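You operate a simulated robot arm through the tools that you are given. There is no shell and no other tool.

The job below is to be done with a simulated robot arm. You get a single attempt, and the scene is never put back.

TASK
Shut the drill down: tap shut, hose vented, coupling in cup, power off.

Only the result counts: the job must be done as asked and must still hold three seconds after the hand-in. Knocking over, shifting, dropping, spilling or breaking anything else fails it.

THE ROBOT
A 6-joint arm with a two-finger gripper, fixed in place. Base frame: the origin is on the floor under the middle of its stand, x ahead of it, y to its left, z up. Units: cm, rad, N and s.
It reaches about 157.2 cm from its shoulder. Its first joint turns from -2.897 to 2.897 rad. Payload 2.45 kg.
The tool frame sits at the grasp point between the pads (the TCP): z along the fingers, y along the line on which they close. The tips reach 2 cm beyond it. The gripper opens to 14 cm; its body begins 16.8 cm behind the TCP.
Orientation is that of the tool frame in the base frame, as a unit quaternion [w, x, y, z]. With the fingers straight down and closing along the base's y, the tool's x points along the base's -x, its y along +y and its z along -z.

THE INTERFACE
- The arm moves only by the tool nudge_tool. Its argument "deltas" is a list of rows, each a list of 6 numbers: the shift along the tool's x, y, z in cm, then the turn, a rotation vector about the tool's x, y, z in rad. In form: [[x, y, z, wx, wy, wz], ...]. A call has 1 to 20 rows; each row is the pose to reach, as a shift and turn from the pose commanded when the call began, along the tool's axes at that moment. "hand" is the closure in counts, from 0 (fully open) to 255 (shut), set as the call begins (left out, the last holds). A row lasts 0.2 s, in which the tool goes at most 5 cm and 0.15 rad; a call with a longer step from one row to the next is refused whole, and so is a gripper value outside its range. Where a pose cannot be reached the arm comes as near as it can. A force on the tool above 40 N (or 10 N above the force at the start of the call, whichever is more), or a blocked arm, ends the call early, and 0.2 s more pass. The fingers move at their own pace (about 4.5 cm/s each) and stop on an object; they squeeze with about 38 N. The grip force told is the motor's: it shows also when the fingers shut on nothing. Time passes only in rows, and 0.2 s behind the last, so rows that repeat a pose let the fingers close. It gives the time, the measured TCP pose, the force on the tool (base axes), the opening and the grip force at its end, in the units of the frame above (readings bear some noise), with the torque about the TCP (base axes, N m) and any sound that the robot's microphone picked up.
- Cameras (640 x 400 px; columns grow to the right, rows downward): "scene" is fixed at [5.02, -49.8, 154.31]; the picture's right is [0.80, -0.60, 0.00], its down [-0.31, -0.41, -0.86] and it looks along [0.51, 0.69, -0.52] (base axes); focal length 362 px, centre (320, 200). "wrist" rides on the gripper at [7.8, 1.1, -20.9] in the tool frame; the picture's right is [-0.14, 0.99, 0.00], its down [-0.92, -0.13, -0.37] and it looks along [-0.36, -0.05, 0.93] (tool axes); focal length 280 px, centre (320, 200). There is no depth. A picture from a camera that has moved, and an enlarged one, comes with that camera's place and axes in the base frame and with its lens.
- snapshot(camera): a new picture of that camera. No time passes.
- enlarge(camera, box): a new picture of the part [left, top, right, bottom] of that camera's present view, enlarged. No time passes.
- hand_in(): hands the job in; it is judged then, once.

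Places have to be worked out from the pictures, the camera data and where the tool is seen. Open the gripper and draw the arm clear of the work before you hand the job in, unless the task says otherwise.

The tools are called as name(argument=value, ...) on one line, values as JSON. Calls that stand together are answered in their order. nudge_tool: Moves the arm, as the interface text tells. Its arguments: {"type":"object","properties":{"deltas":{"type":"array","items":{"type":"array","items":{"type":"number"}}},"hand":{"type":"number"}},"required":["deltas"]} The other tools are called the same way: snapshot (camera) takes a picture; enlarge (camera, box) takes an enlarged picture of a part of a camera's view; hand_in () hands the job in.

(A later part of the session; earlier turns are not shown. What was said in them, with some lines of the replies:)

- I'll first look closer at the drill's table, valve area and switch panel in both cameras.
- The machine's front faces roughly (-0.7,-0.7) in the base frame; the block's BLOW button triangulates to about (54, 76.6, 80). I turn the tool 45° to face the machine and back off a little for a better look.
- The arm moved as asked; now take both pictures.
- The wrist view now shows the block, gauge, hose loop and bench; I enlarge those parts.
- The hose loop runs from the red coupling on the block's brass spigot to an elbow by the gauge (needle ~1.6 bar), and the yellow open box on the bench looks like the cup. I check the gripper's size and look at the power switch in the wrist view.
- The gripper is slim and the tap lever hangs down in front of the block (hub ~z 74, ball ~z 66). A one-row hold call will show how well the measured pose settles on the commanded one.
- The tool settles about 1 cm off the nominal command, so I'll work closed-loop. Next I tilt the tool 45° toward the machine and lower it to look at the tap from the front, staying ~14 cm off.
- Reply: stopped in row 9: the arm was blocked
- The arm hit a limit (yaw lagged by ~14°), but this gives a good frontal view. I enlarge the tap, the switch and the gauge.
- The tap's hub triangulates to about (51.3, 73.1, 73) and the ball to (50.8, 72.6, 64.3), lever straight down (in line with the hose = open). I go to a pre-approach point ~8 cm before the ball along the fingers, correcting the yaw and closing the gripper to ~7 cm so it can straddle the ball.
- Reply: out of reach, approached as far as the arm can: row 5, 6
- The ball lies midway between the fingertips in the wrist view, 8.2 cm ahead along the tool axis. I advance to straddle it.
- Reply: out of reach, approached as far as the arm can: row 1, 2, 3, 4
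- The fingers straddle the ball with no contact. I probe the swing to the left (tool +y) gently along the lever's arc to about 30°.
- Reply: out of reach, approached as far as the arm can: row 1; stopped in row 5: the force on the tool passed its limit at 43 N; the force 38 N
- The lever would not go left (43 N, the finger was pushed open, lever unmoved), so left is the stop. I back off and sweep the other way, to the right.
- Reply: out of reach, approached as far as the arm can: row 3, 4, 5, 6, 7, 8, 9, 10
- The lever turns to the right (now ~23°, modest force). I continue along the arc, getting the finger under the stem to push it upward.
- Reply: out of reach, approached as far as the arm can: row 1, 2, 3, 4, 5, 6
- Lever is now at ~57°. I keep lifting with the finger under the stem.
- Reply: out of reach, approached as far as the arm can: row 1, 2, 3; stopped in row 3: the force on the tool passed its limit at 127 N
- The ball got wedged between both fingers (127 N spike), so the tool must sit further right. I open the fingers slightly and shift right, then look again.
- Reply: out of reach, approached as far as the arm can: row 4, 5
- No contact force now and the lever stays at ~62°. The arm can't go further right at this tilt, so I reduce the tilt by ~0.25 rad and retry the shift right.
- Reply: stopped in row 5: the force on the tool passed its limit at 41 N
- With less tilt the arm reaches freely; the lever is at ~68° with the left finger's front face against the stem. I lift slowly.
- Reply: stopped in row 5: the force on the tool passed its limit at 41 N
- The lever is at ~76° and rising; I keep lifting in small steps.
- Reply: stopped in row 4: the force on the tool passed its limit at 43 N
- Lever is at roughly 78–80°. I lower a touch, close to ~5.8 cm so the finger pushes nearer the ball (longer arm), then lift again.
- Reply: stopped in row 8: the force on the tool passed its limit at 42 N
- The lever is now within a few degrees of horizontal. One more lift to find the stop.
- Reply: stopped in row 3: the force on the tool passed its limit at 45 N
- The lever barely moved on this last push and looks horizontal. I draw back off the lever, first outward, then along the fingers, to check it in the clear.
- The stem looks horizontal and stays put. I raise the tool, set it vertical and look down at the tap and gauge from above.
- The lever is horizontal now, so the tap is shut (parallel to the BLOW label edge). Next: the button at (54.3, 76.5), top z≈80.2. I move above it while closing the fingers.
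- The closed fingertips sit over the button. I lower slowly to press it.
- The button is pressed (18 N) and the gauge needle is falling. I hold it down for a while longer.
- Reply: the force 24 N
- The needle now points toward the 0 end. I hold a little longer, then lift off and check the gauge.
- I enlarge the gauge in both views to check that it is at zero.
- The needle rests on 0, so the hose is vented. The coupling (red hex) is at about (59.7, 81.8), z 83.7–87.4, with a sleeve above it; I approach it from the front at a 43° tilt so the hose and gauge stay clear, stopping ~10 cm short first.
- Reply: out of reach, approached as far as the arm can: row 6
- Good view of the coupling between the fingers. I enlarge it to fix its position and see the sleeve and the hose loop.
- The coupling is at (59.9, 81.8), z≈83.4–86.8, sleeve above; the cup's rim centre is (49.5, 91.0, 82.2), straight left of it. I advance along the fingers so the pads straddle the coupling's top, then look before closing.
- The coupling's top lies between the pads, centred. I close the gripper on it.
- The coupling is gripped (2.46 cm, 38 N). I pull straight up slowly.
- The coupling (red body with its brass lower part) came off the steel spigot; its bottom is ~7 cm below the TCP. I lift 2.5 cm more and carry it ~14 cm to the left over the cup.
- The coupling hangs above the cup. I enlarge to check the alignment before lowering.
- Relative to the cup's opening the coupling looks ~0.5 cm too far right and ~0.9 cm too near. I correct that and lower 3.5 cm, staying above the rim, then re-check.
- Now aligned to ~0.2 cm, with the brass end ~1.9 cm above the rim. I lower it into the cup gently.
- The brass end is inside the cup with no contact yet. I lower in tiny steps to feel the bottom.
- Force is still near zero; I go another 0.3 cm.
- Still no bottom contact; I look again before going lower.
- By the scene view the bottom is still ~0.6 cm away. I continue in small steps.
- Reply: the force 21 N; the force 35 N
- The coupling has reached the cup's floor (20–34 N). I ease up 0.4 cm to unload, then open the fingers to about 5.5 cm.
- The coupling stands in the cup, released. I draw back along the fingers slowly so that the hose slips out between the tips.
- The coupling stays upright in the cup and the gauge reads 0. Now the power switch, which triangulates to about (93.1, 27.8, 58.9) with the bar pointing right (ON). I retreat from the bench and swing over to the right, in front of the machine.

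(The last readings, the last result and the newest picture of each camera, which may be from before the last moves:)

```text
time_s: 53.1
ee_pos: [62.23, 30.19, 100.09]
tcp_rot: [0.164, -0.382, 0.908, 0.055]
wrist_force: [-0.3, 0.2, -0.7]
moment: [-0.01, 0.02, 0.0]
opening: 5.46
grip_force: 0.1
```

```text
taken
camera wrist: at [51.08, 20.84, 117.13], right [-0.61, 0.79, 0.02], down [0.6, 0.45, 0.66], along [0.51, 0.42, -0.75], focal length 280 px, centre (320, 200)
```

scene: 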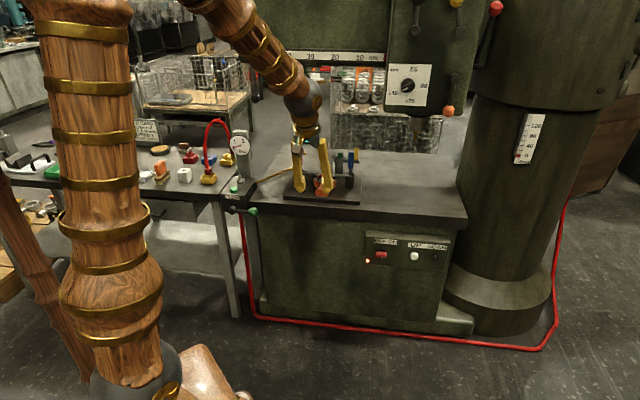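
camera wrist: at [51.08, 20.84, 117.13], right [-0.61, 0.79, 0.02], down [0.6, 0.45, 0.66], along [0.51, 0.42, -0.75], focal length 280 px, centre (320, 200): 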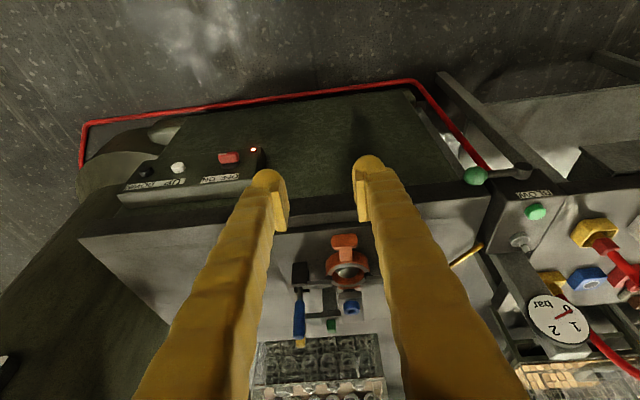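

I continue to a viewing pose in front of the switch panel, ~17 cm away, tilting back to ~48°.

nudge_tool(deltas=[[0.91, -2.66, 3.53, 0, -0.056, 0], [1.82, -5.33, 7.06, 0, -0.111, 0], [2.73, -7.99, 10.6, 0, -0.167, 0], [3.64, -10.65, 14.1, 0, -0.222, 0], [4.55, -13.3, 17.6, 0, -0.278, 0], [5.46, -16, 21.2, 0, -0.333, 0], [6.37, -18.6, 24.7, 0, -0.389, 0], [7.28, -21.3, 28.2, 0, -0.444, 0], [8.19, -23.97, 31.76, 0, -0.5, 0], [8.19, -23.97, 31.76, 0, -0.5, 0]], hand=255)

snapshot(camera="wrist")

snapshot(camera="scene")

```text
time_s: 55.3
ee_pos: [82.02, 14.98, 68.06]
tcp_rot: [0.384, -0.356, 0.839, 0.15]
wrist_force: [0.3, -1.2, -0.9]
moment: [0.0, -0.03, 0.04]
opening: 0.0
grip_force: 28.9
```

```text
taken
camera wrist: at [66.66, 1.0, 76.05], right [-0.64, 0.76, 0.08], down [0.31, 0.16, 0.94], along [0.7, 0.63, -0.34], focal length 280 px, centre (320, 200)
```

wrist: 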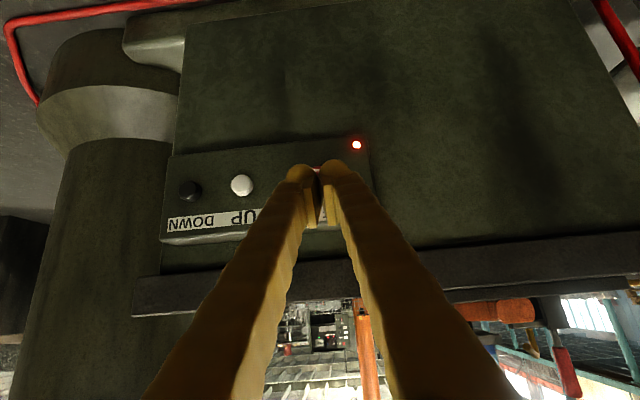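

```text
taken
```

scene: 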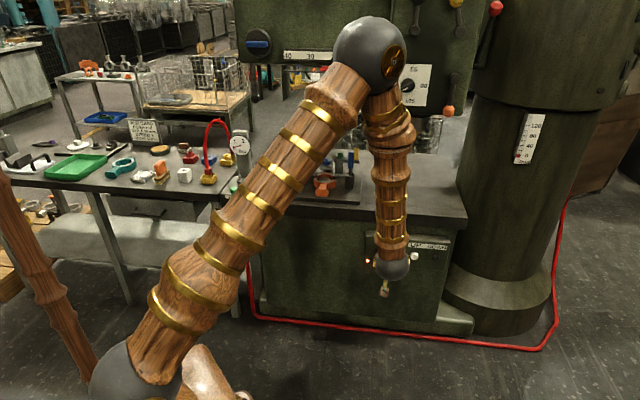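

The arm reaches this pose comfortably. The closed fingers hide the knob, so I open them to look between.

nudge_tool(deltas=[[0, 0, 0, 0, 0, 0], [0, 0, 0, 0, 0, 0], [0, 0, 0, 0, 0, 0], [0, 0, 0, 0, 0, 0], [0, 0, 0, 0, 0, 0], [0, 0, 0, 0, 0, 0], [0, 0, 0, 0, 0, 0]], hand=0)

enlarge(camera="wrist", box=[150, 120, 390, 270])

enlarge(camera="wrist", box=[260, 125, 380, 225])

```text
time_s: 56.9
ee_pos: [82.15, 15.05, 68.17]
tcp_rot: [0.383, -0.356, 0.84, 0.149]
wrist_force: [-0.4, -0.1, -1.2]
moment: [-0.02, -0.01, 0.01]
opening: 14.01
grip_force: 0.1
```

```text
2.67 times, centred on (270, 195) of wrist
camera zoom: at [66.64, 1.02, 76.09], right [-0.64, 0.76, 0.08], down [0.31, 0.16, 0.94], along [0.7, 0.63, -0.34], focal length 748 px, centre (453, 213)
```

zoom: 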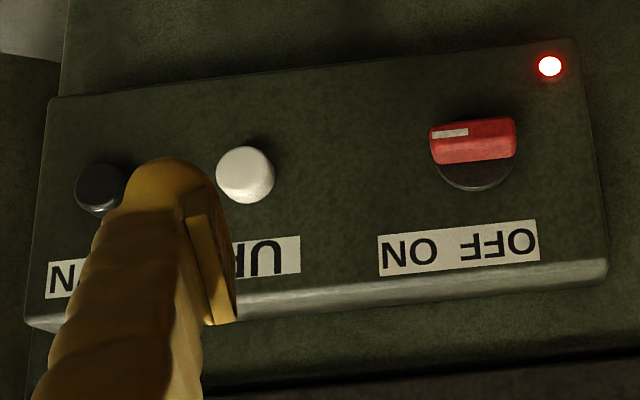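

```text
4.00 times, centred on (320, 175) of wrist
camera zoom: at [66.64, 1.02, 76.09], right [-0.64, 0.76, 0.08], down [0.31, 0.16, 0.94], along [0.7, 0.63, -0.34], focal length 1122 px, centre (320, 300)
```

zoom: 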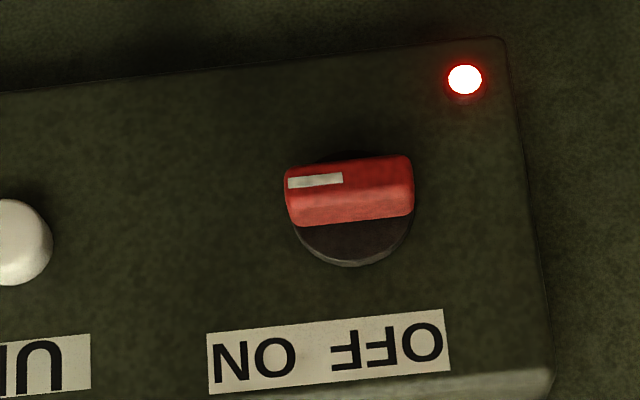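

The knob is clear now: a 4.7 cm red bar with its white pointer toward the machine's right (ON), front face at about (93.7, 27.3, 57.6), protruding ~3 cm. I'll push the bar's right end up from below with closed fingers; first I go to a point low and in front of it while closing.

nudge_tool(deltas=[[0.5, -0.37, 2.03, 0, 0, 0], [1.0, -0.74, 4.07, 0, 0, 0], [1.5, -1.1, 6.1, 0, 0, 0], [2, -1.47, 8.14, 0, 0, 0], [2.5, -1.84, 10.2, 0, 0, 0], [3, -2.2, 12.2, 0, 0, 0], [3.5, -2.57, 14.2, 0, 0, 0], [3.96, -2.94, 16.28, 0, 0, 0], [3.96, -2.94, 16.28, 0, 0, 0]], hand=255)

snapshot(camera="wrist")

enlarge(camera="scene", box=[340, 220, 470, 310])

```text
time_s: 58.9
ee_pos: [91.88, 19.33, 54.87]
tcp_rot: [0.381, -0.355, 0.84, 0.155]
wrist_force: [0.3, -0.7, 0.3]
moment: [0.03, 0.0, -0.03]
opening: 0.0
grip_force: 29.7
out of reach, approached as far as the arm can: row 3, 4, 5, 6, 7, 8, 9
```

```text
taken
camera wrist: at [76.4, 5.35, 62.89], right [-0.64, 0.76, 0.09], down [0.32, 0.16, 0.93], along [0.7, 0.63, -0.34], focal length 280 px, centre (320, 200)
```

wrist: 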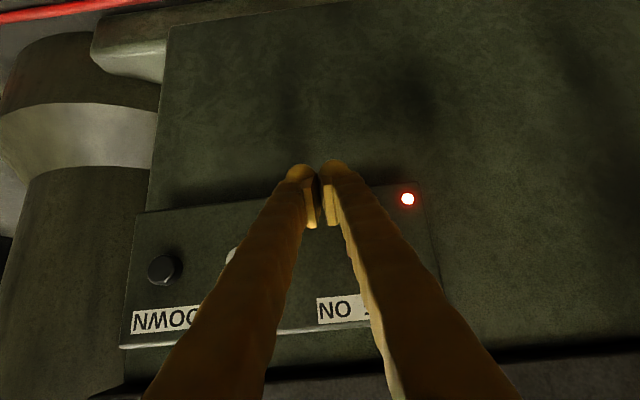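

```text
4.44 times, centred on (405, 265) of scene
camera zoom: at [5.02, -49.8, 154.31], right [0.8, -0.6, 0.0], down [-0.31, -0.41, -0.86], along [0.51, 0.69, -0.52], focal length 1607 px, centre (-58, -89)
```

zoom: 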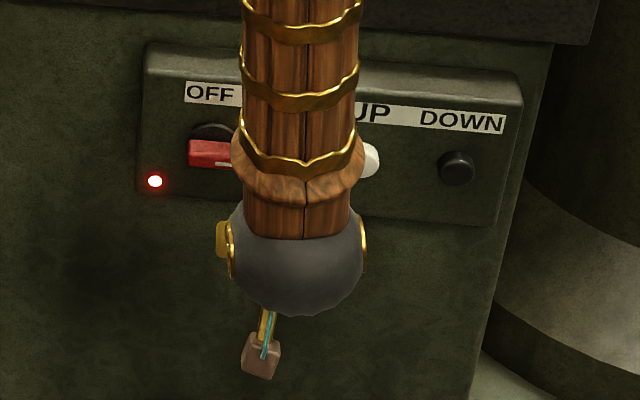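

The rod is right of and below the knob. I move in ~5.6 cm toward the panel so the tips slide under the bar's right half.

nudge_tool(deltas=[[-0.85, 0.19, 1.11, 0, 0, 0], [-1.7, 0.38, 2.22, 0, 0, 0], [-2.55, 0.57, 3.34, 0, 0, 0], [-3.41, 0.76, 4.45, 0, 0, 0], [-3.41, 0.76, 4.45, 0, 0, 0]])

snapshot(camera="wrist")

enlarge(camera="scene", box=[340, 220, 470, 310])

```text
time_s: 60.1
ee_pos: [95.26, 23.93, 54.41]
tcp_rot: [0.384, -0.356, 0.839, 0.148]
wrist_force: [-0.5, 0.2, 0.6]
moment: [0.03, 0.0, -0.01]
opening: 0.03
grip_force: 29.7
```

```text
taken
camera wrist: at [79.69, 9.95, 62.38], right [-0.64, 0.76, 0.08], down [0.31, 0.16, 0.94], along [0.7, 0.63, -0.34], focal length 280 px, centre (320, 200)
```

wrist: 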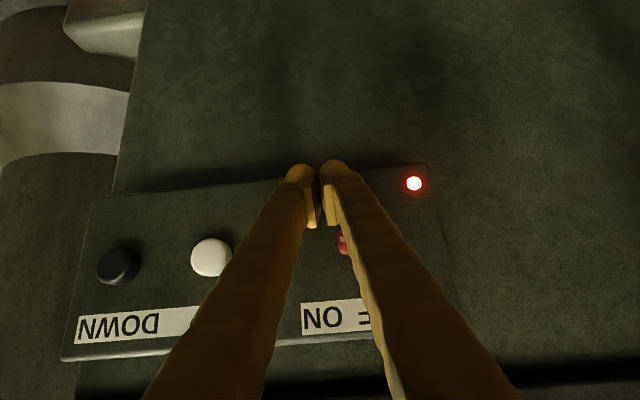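

```text
4.44 times, centred on (405, 265) of scene
camera zoom: at [5.02, -49.8, 154.31], right [0.8, -0.6, 0.0], down [-0.31, -0.41, -0.86], along [0.51, 0.69, -0.52], focal length 1607 px, centre (-58, -89)
```

zoom: 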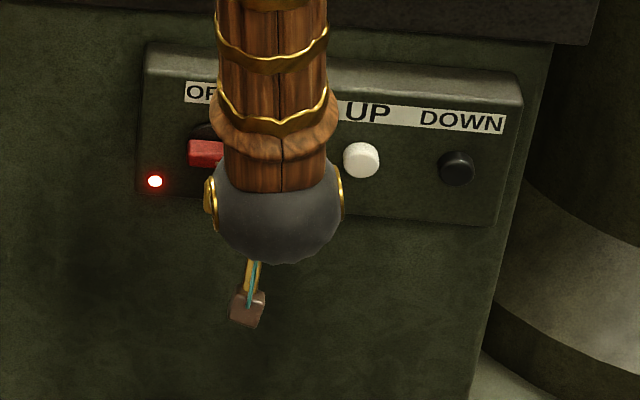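

The bar's right end is visible just above the fingertips. I lift slowly to turn the bar counter-clockwise.

nudge_tool(deltas=[[-0.38, -0.01, -0.33, 0, 0, 0], [-0.75, -0.02, -0.66, 0, 0, 0], [-1.13, -0.03, -1.0, 0, 0, 0], [-1.5, -0.04, -1.33, 0, 0, 0], [-1.88, -0.05, -1.66, 0, 0, 0], [-2.25, -0.06, -1.99, 0, 0, 0]])

snapshot(camera="wrist")

enlarge(camera="scene", box=[340, 220, 470, 310])

```text
time_s: 61.3
ee_pos: [94.98, 23.67, 56.22]
tcp_rot: [0.381, -0.355, 0.841, 0.148]
wrist_force: [-2.0, -2.5, -2.1]
moment: [0.0, -0.02, 0.07]
opening: 0.0
grip_force: 29.3
stopped in row 5: the force on the tool passed its limit at 44 N (the readings are from after the stop); the commanded pose is now the measured one
```

```text
taken
camera wrist: at [79.48, 9.74, 64.38], right [-0.64, 0.76, 0.08], down [0.31, 0.17, 0.93], along [0.7, 0.62, -0.35], focal length 280 px, centre (320, 200)
```

wrist: 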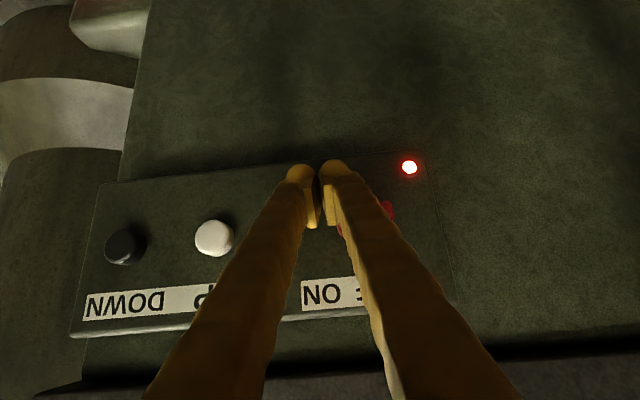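

```text
4.44 times, centred on (405, 265) of scene
camera zoom: at [5.02, -49.8, 154.31], right [0.8, -0.6, 0.0], down [-0.31, -0.41, -0.86], along [0.51, 0.69, -0.52], focal length 1607 px, centre (-58, -89)
```

zoom: 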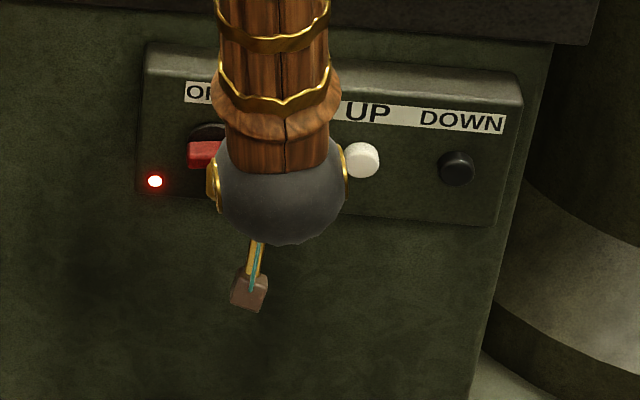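

Contact came at the predicted height; I enlarge to see whether the bar turned.

enlarge(camera="wrist", box=[270, 150, 450, 270])

enlarge(camera="scene", box=[365, 235, 415, 275])

```text
3.33 times, centred on (360, 210) of wrist
camera zoom: at [79.48, 9.74, 64.38], right [-0.64, 0.76, 0.08], down [0.31, 0.17, 0.93], along [0.7, 0.62, -0.35], focal length 935 px, centre (187, 167)
```

zoom: 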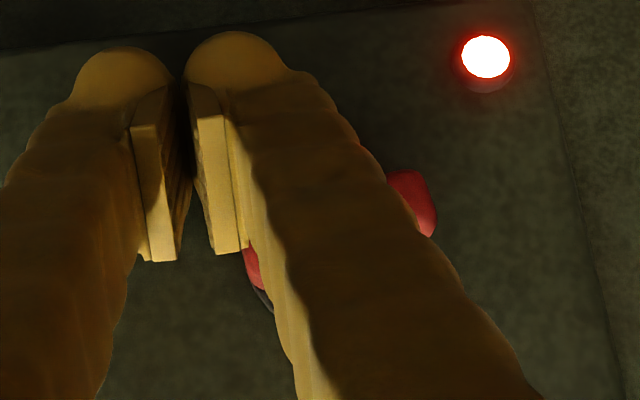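

```text
10.00 times, centred on (390, 255) of scene
camera zoom: at [5.02, -49.8, 154.31], right [0.8, -0.6, 0.0], down [-0.31, -0.41, -0.86], along [0.51, 0.69, -0.52], focal length 3615 px, centre (-380, -350)
```

zoom: 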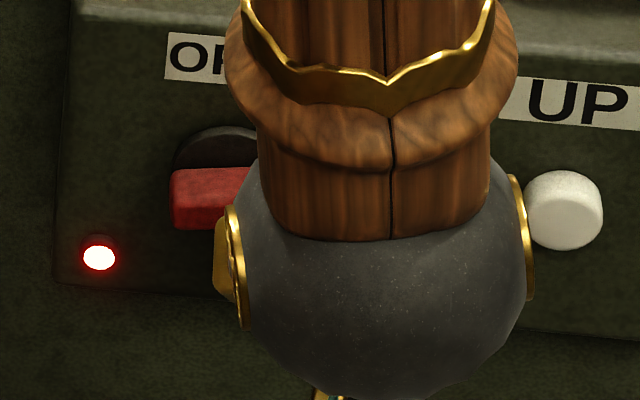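

The bar has hardly turned: the contact is too near its centre. I drop slightly, shift ~1.2 cm right to push near the bar's end, and lift again.

nudge_tool(deltas=[[0.45, 0, 0.4, 0, 0, 0], [0.45, -0.6, 0.4, 0, 0, 0], [0.45, -1.2, 0.4, 0, 0, 0], [0.2, -1.2, 0.18, 0, 0, 0], [-0.1, -1.2, -0.1, 0, 0, 0], [-0.35, -1.2, -0.32, 0, 0, 0], [-0.6, -1.2, -0.53, 0, 0, 0], [-0.85, -1.2, -0.75, 0, 0, 0], [-1.1, -1.2, -0.97, 0, 0, 0]])

enlarge(camera="wrist", box=[270, 150, 450, 270])

enlarge(camera="scene", box=[365, 235, 415, 275])

```text
time_s: 63.3
ee_pos: [95.86, 22.92, 57.87]
tcp_rot: [0.381, -0.355, 0.84, 0.148]
wrist_force: [-2.8, -3.8, -2.6]
moment: [-0.02, -0.08, 0.13]
opening: 0.01
grip_force: 29.3
```

```text
3.33 times, centred on (360, 210) of wrist
camera zoom: at [80.35, 9.0, 65.94], right [-0.64, 0.76, 0.08], down [0.31, 0.16, 0.94], along [0.7, 0.62, -0.34], focal length 935 px, centre (187, 167)
```

zoom: 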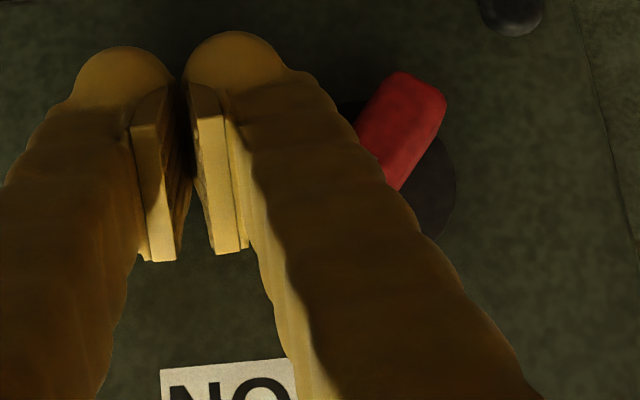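

```text
10.00 times, centred on (390, 255) of scene
camera zoom: at [5.02, -49.8, 154.31], right [0.8, -0.6, 0.0], down [-0.31, -0.41, -0.86], along [0.51, 0.69, -0.52], focal length 3615 px, centre (-380, -350)
```

zoom: 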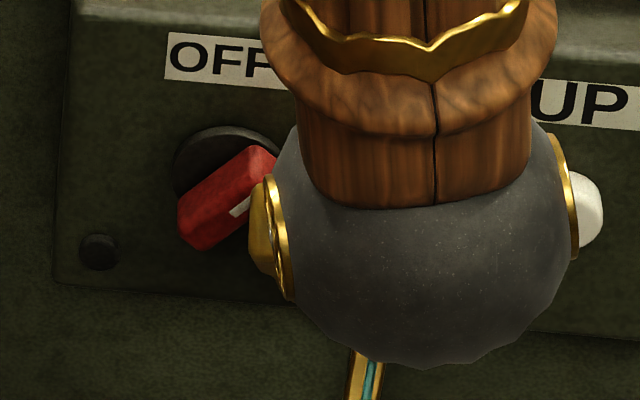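

The lamp went out and the bar is at ~45°. I push on gently, up and to the left, toward the OFF end to make sure it is fully there.

nudge_tool(deltas=[[-0.22, 0, -0.2, 0, 0, 0], [-0.45, 0.2, -0.4, 0, 0, 0], [-0.6, 0.5, -0.53, 0, 0, 0], [-0.75, 0.8, -0.66, 0, 0, 0], [-0.75, 1.1, -0.66, 0, 0, 0]])

enlarge(camera="wrist", box=[270, 130, 450, 250])

enlarge(camera="scene", box=[365, 235, 415, 275])

```text
time_s: 64.5
ee_pos: [95.03, 23.58, 58.71]
tcp_rot: [0.381, -0.356, 0.841, 0.148]
wrist_force: [8.7, -2.8, -2.0]
moment: [-0.05, 0.08, -0.16]
opening: 0.02
grip_force: 29.3
```

```text
3.33 times, centred on (360, 190) of wrist
camera zoom: at [79.58, 9.77, 66.86], right [-0.64, 0.76, 0.08], down [0.31, 0.16, 0.94], along [0.7, 0.62, -0.35], focal length 935 px, centre (187, 233)
```

zoom: 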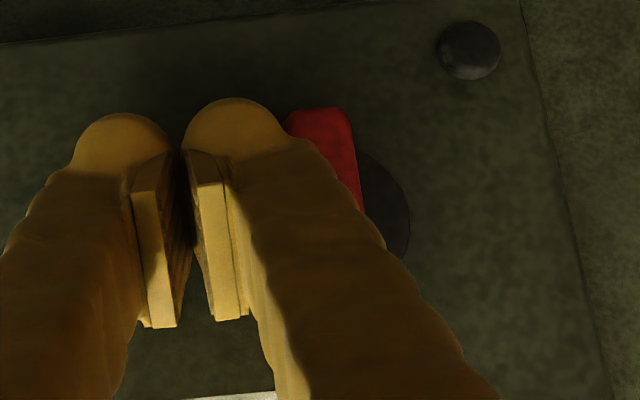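

```text
10.00 times, centred on (390, 255) of scene
camera zoom: at [5.02, -49.8, 154.31], right [0.8, -0.6, 0.0], down [-0.31, -0.41, -0.86], along [0.51, 0.69, -0.52], focal length 3615 px, centre (-380, -350)
```

zoom: 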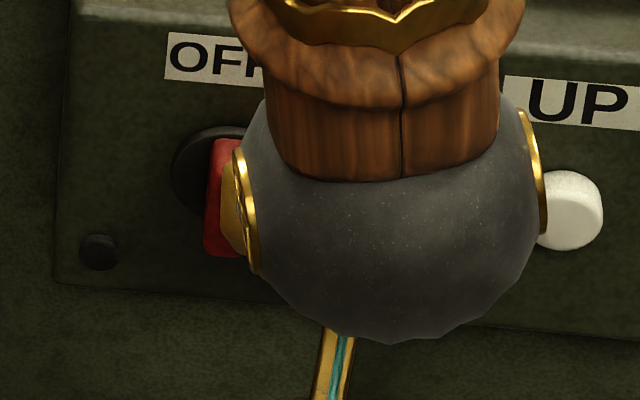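

The bar is now upright with the lamp out. I move off it to the right and withdraw to look at the result.

nudge_tool(deltas=[[0, -0.8, 0, 0, 0, 0], [0, -1.2, -1, 0, 0, 0], [0, -1.2, -4, 0, 0, 0], [0, -1.2, -8, 0, 0, 0], [0, -1.2, -12, 0, 0, 0], [0, -1.2, -16, 0, 0, 0], [0, -8, -20, 0, 0, 0], [0, -8, -20, 0, 0, 0]])

snapshot(camera="wrist")

snapshot(camera="scene")

```text
refused: row 7 steps farther than a row can; nothing moved
```

```text
taken
camera wrist: at [79.58, 9.77, 66.86], right [-0.64, 0.76, 0.08], down [0.31, 0.16, 0.94], along [0.7, 0.62, -0.35], focal length 280 px, centre (320, 200)
```

wrist: 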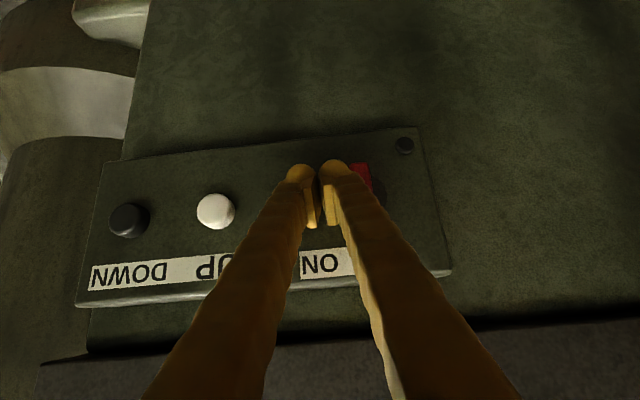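

```text
taken
```

scene: 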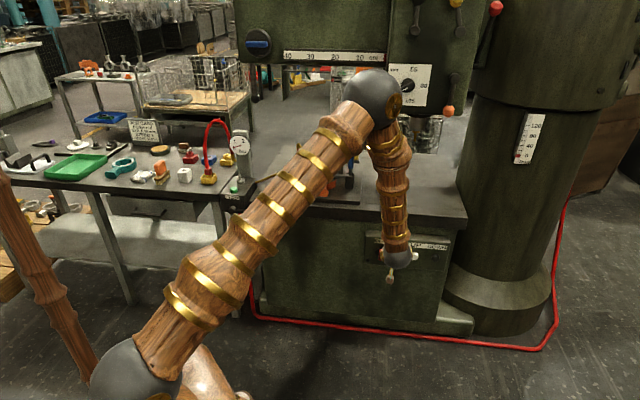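

The call was refused for one oversized step, so nothing moved. I repeat the withdrawal with legal steps.

nudge_tool(deltas=[[0, -0.8, 0, 0, 0, 0], [0, -1.2, -1, 0, 0, 0], [0, -1.2, -4, 0, 0, 0], [0, -1.2, -8, 0, 0, 0], [0, -1.2, -12, 0, 0, 0], [0, -1.2, -16, 0, 0, 0], [0, -1.2, -18, 0, 0, 0], [0, -1.2, -18, 0, 0, 0]])

snapshot(camera="wrist")

enlarge(camera="scene", box=[340, 220, 470, 310])

```text
time_s: 66.3
ee_pos: [86.17, 13.29, 70.78]
tcp_rot: [0.38, -0.356, 0.841, 0.148]
wrist_force: [0.4, -0.9, -0.2]
moment: [-0.01, -0.01, 0.01]
opening: 0.02
grip_force: 29.1
```

```text
taken
camera wrist: at [70.71, -0.53, 78.9], right [-0.64, 0.76, 0.08], down [0.31, 0.17, 0.93], along [0.7, 0.62, -0.35], focal length 280 px, centre (320, 200)
```

wrist: 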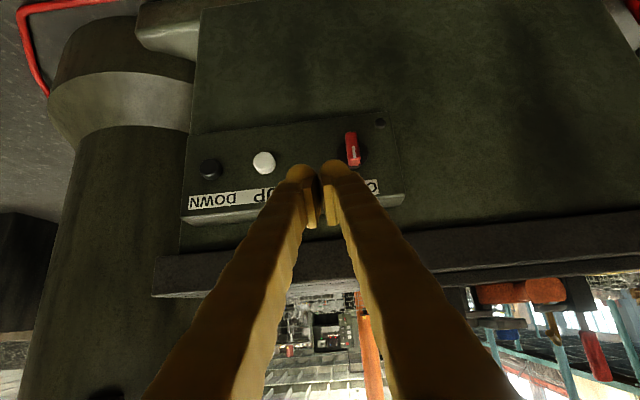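

```text
4.44 times, centred on (405, 265) of scene
camera zoom: at [5.02, -49.8, 154.31], right [0.8, -0.6, 0.0], down [-0.31, -0.41, -0.86], along [0.51, 0.69, -0.52], focal length 1607 px, centre (-58, -89)
```

zoom: 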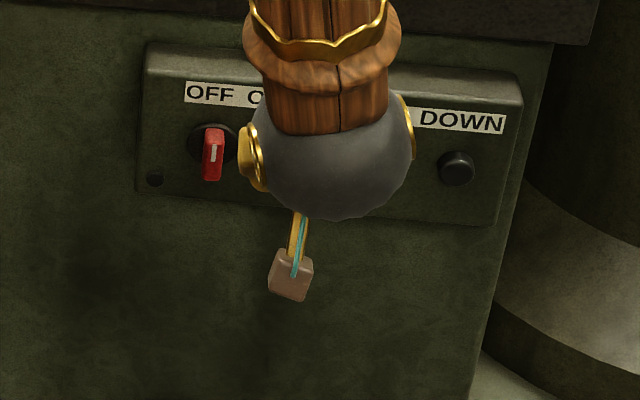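

The pointer now stands at OFF and the lamp is out. I check the tap, gauge and cup once more in the scene camera.

enlarge(camera="scene", box=[190, 110, 280, 230])

enlarge(camera="scene", box=[210, 185, 270, 225])

enlarge(camera="scene", box=[190, 150, 230, 190])

```text
3.33 times, centred on (235, 170) of scene
camera zoom: at [5.02, -49.8, 154.31], right [0.8, -0.6, 0.0], down [-0.31, -0.41, -0.86], along [0.51, 0.69, -0.52], focal length 1205 px, centre (603, 300)
```

zoom: 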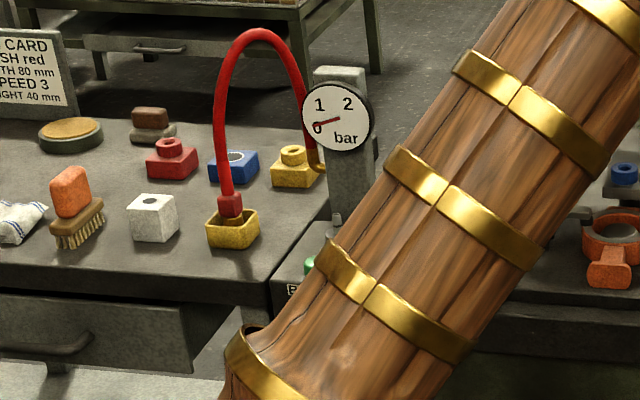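

```text
10.00 times, centred on (240, 205) of scene
camera zoom: at [5.02, -49.8, 154.31], right [0.8, -0.6, 0.0], down [-0.31, -0.41, -0.86], along [0.51, 0.69, -0.52], focal length 3615 px, centre (1120, 150)
```

zoom: 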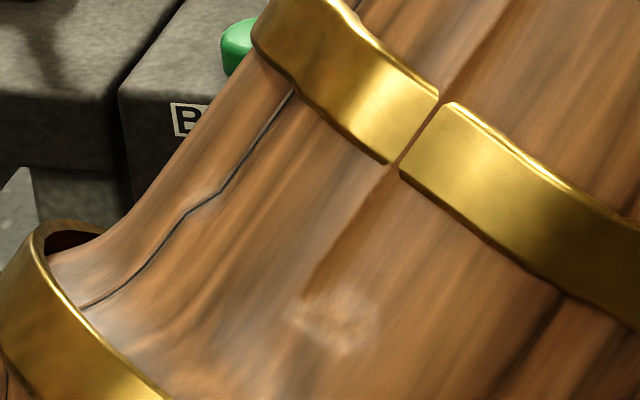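

```text
10.00 times, centred on (210, 170) of scene
camera zoom: at [5.02, -49.8, 154.31], right [0.8, -0.6, 0.0], down [-0.31, -0.41, -0.86], along [0.51, 0.69, -0.52], focal length 3615 px, centre (1420, 500)
```

zoom: 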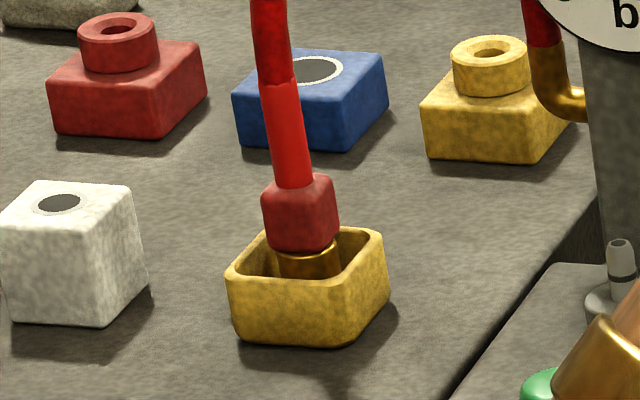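

Gauge at 0 and the coupling sits in the cup. The upper arm hides the tap, so I open the gripper and draw back up and away along the path I came.

nudge_tool(deltas=[[-2.09, 3.14, -2.63, 0, 0.055, 0], [-4.17, 6.29, -5.27, 0, 0.11, 0], [-6.26, 9.43, -7.9, 0, 0.167, 0], [-8.34, 12.6, -10.5, 0, 0.222, 0], [-10.4, 15.7, -13.2, 0, 0.278, 0], [-12.5, 18.9, -15.8, 0, 0.333, 0], [-14.6, 22, -18.4, 0, 0.389, 0], [-16.7, 25.2, -21.1, 0, 0.444, 0], [-18.77, 28.3, -23.7, 0, 0.5, 0], [-18.77, 28.3, -23.7, 0, 0.5, 0]], hand=0)

snapshot(camera="wrist")

snapshot(camera="scene")

```text
time_s: 68.5
ee_pos: [61.94, 30.26, 99.95]
tcp_rot: [0.161, -0.381, 0.909, 0.054]
wrist_force: [0.3, 0.5, -0.6]
moment: [0.0, 0.01, 0.04]
opening: 14.01
grip_force: 0.0
```

```text
taken
camera wrist: at [50.76, 21.05, 116.95], right [-0.61, 0.79, 0.02], down [0.6, 0.45, 0.66], along [0.51, 0.42, -0.75], focal length 280 px, centre (320, 200)
```

wrist: 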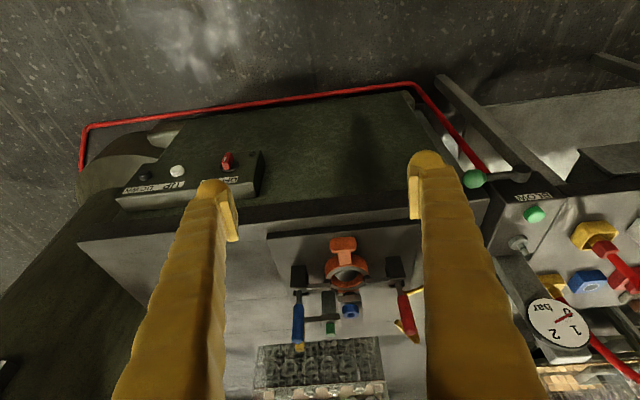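

```text
taken
```

scene: 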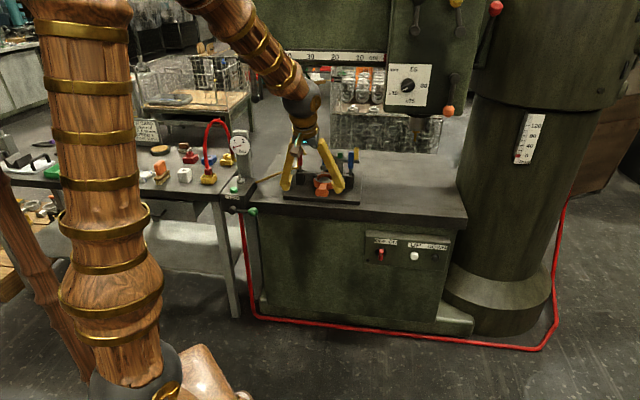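

The arm is clear now; I enlarge the tap, gauge, cup and switch for a last check.

enlarge(camera="scene", box=[210, 185, 270, 225])

enlarge(camera="scene", box=[190, 110, 270, 200])

enlarge(camera="scene", box=[350, 225, 460, 285])

enlarge(camera="wrist", box=[420, 130, 640, 290])

```text
10.00 times, centred on (240, 205) of scene
camera zoom: at [5.02, -49.8, 154.31], right [0.8, -0.6, 0.0], down [-0.31, -0.41, -0.86], along [0.51, 0.69, -0.52], focal length 3615 px, centre (1120, 150)
```

zoom: 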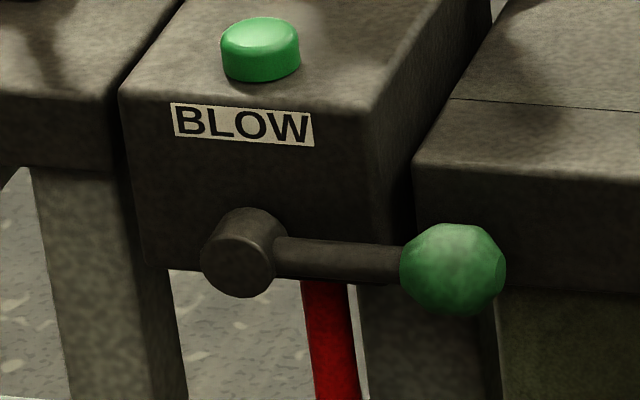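

```text
4.44 times, centred on (230, 155) of scene
camera zoom: at [5.02, -49.8, 154.31], right [0.8, -0.6, 0.0], down [-0.31, -0.41, -0.86], along [0.51, 0.69, -0.52], focal length 1607 px, centre (720, 400)
```

zoom: 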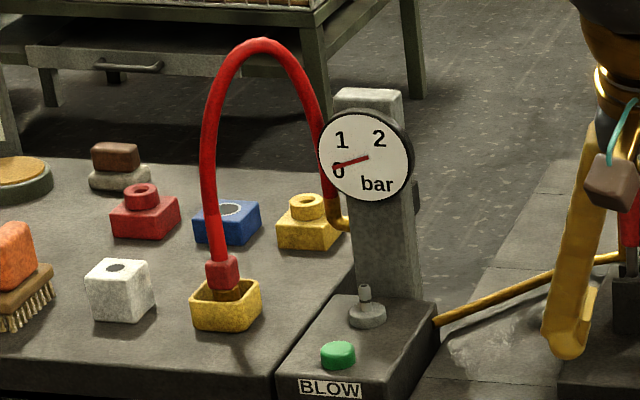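

```text
5.82 times, centred on (405, 255) of scene
camera zoom: at [5.02, -49.8, 154.31], right [0.8, -0.6, 0.0], down [-0.31, -0.41, -0.86], along [0.51, 0.69, -0.52], focal length 2104 px, centre (-174, -120)
```

zoom: 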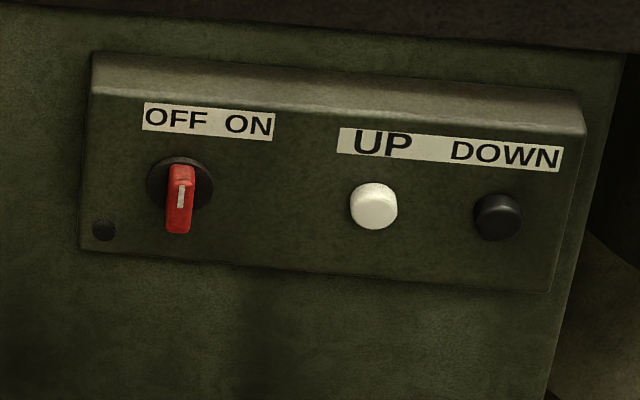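

```text
2.50 times, centred on (530, 210) of wrist
camera zoom: at [50.76, 21.05, 116.95], right [-0.61, 0.79, 0.02], down [0.6, 0.45, 0.66], along [0.51, 0.42, -0.75], focal length 701 px, centre (-205, 175)
```

zoom: 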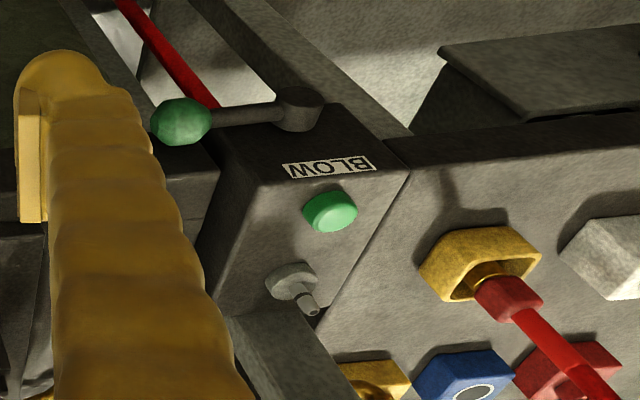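

Lever horizontal, needle on 0, coupling standing in the cup, switch at OFF with the lamp dark. I move the open gripper further back and up before handing in.

nudge_tool(deltas=[[-0.4, 4.2, -1.8, 0, 0, 0], [-0.9, 8.4, -3.6, 0, 0, 0], [-1.4, 12.6, -5.3, 0, 0, 0], [-1.8, 16.8, -7.1, 0, 0, 0], [-2.3, 21, -8.9, 0, 0, 0], [-2.7, 25.2, -10.6, 0, 0, 0], [-3.2, 29.4, -12.4, 0, 0, 0], [-3.2, 29.4, -12.4, 0, 0, 0], [-3.2, 29.4, -12.4, 0, 0, 0]])

snapshot(camera="scene")

enlarge(camera="scene", box=[190, 110, 270, 220])

```text
time_s: 70.5
ee_pos: [40.14, 50.23, 111.97]
tcp_rot: [0.161, -0.381, 0.909, 0.055]
wrist_force: [0.1, 0.1, -0.8]
moment: [-0.02, -0.02, 0.01]
opening: 13.99
grip_force: 0.1
```

```text
taken
```

scene: 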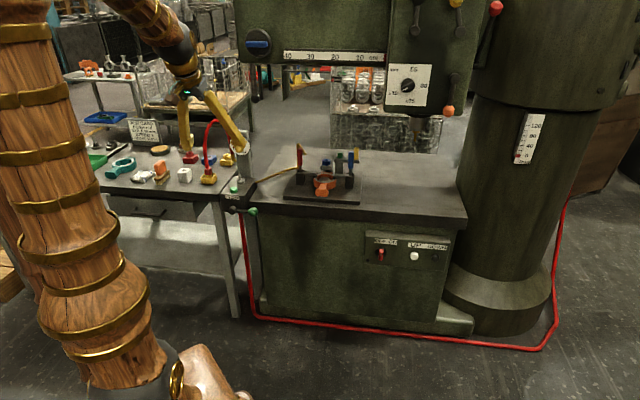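

```text
3.64 times, centred on (230, 165) of scene
camera zoom: at [5.02, -49.8, 154.31], right [0.8, -0.6, 0.0], down [-0.31, -0.41, -0.86], along [0.51, 0.69, -0.52], focal length 1315 px, centre (647, 327)
```

zoom: 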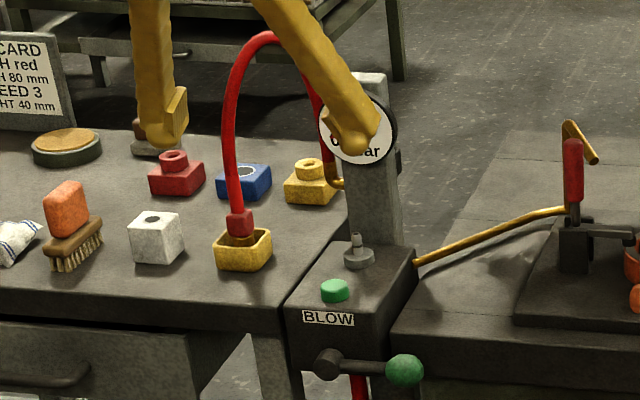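

The arm is clear with the gripper open and everything is holding: tap lever across, hose vented, coupling in the cup, switch OFF. I hand the job in.

hand_in()

```text
The job is handed in.
```

The drill is shut down and the job is handed in; I haven't been told how it was judged. My last pictures showed:

- **Tap:** shut. The lever is horizontal, across the supply line. It only turns to the right; to the left it hit a stop.
- **Hose:** vented. I held the BLOW button until the gauge needle fell to 0, and it stayed at 0 after I let go.
- **Coupling:** off its spigot and standing upright in the yellow cup on the bench, with the hose arched back to the gauge post.
- **Power:** the switch points to OFF and the lamp is out.

While I was turning the tap, the ball wedged between the fingers and the force spiked to 127 N. I saw no damage, and the lever turned normally afterwards. Nothing else looked moved or knocked over in the pictures.

The gripper is open and the arm is clear of the machine.
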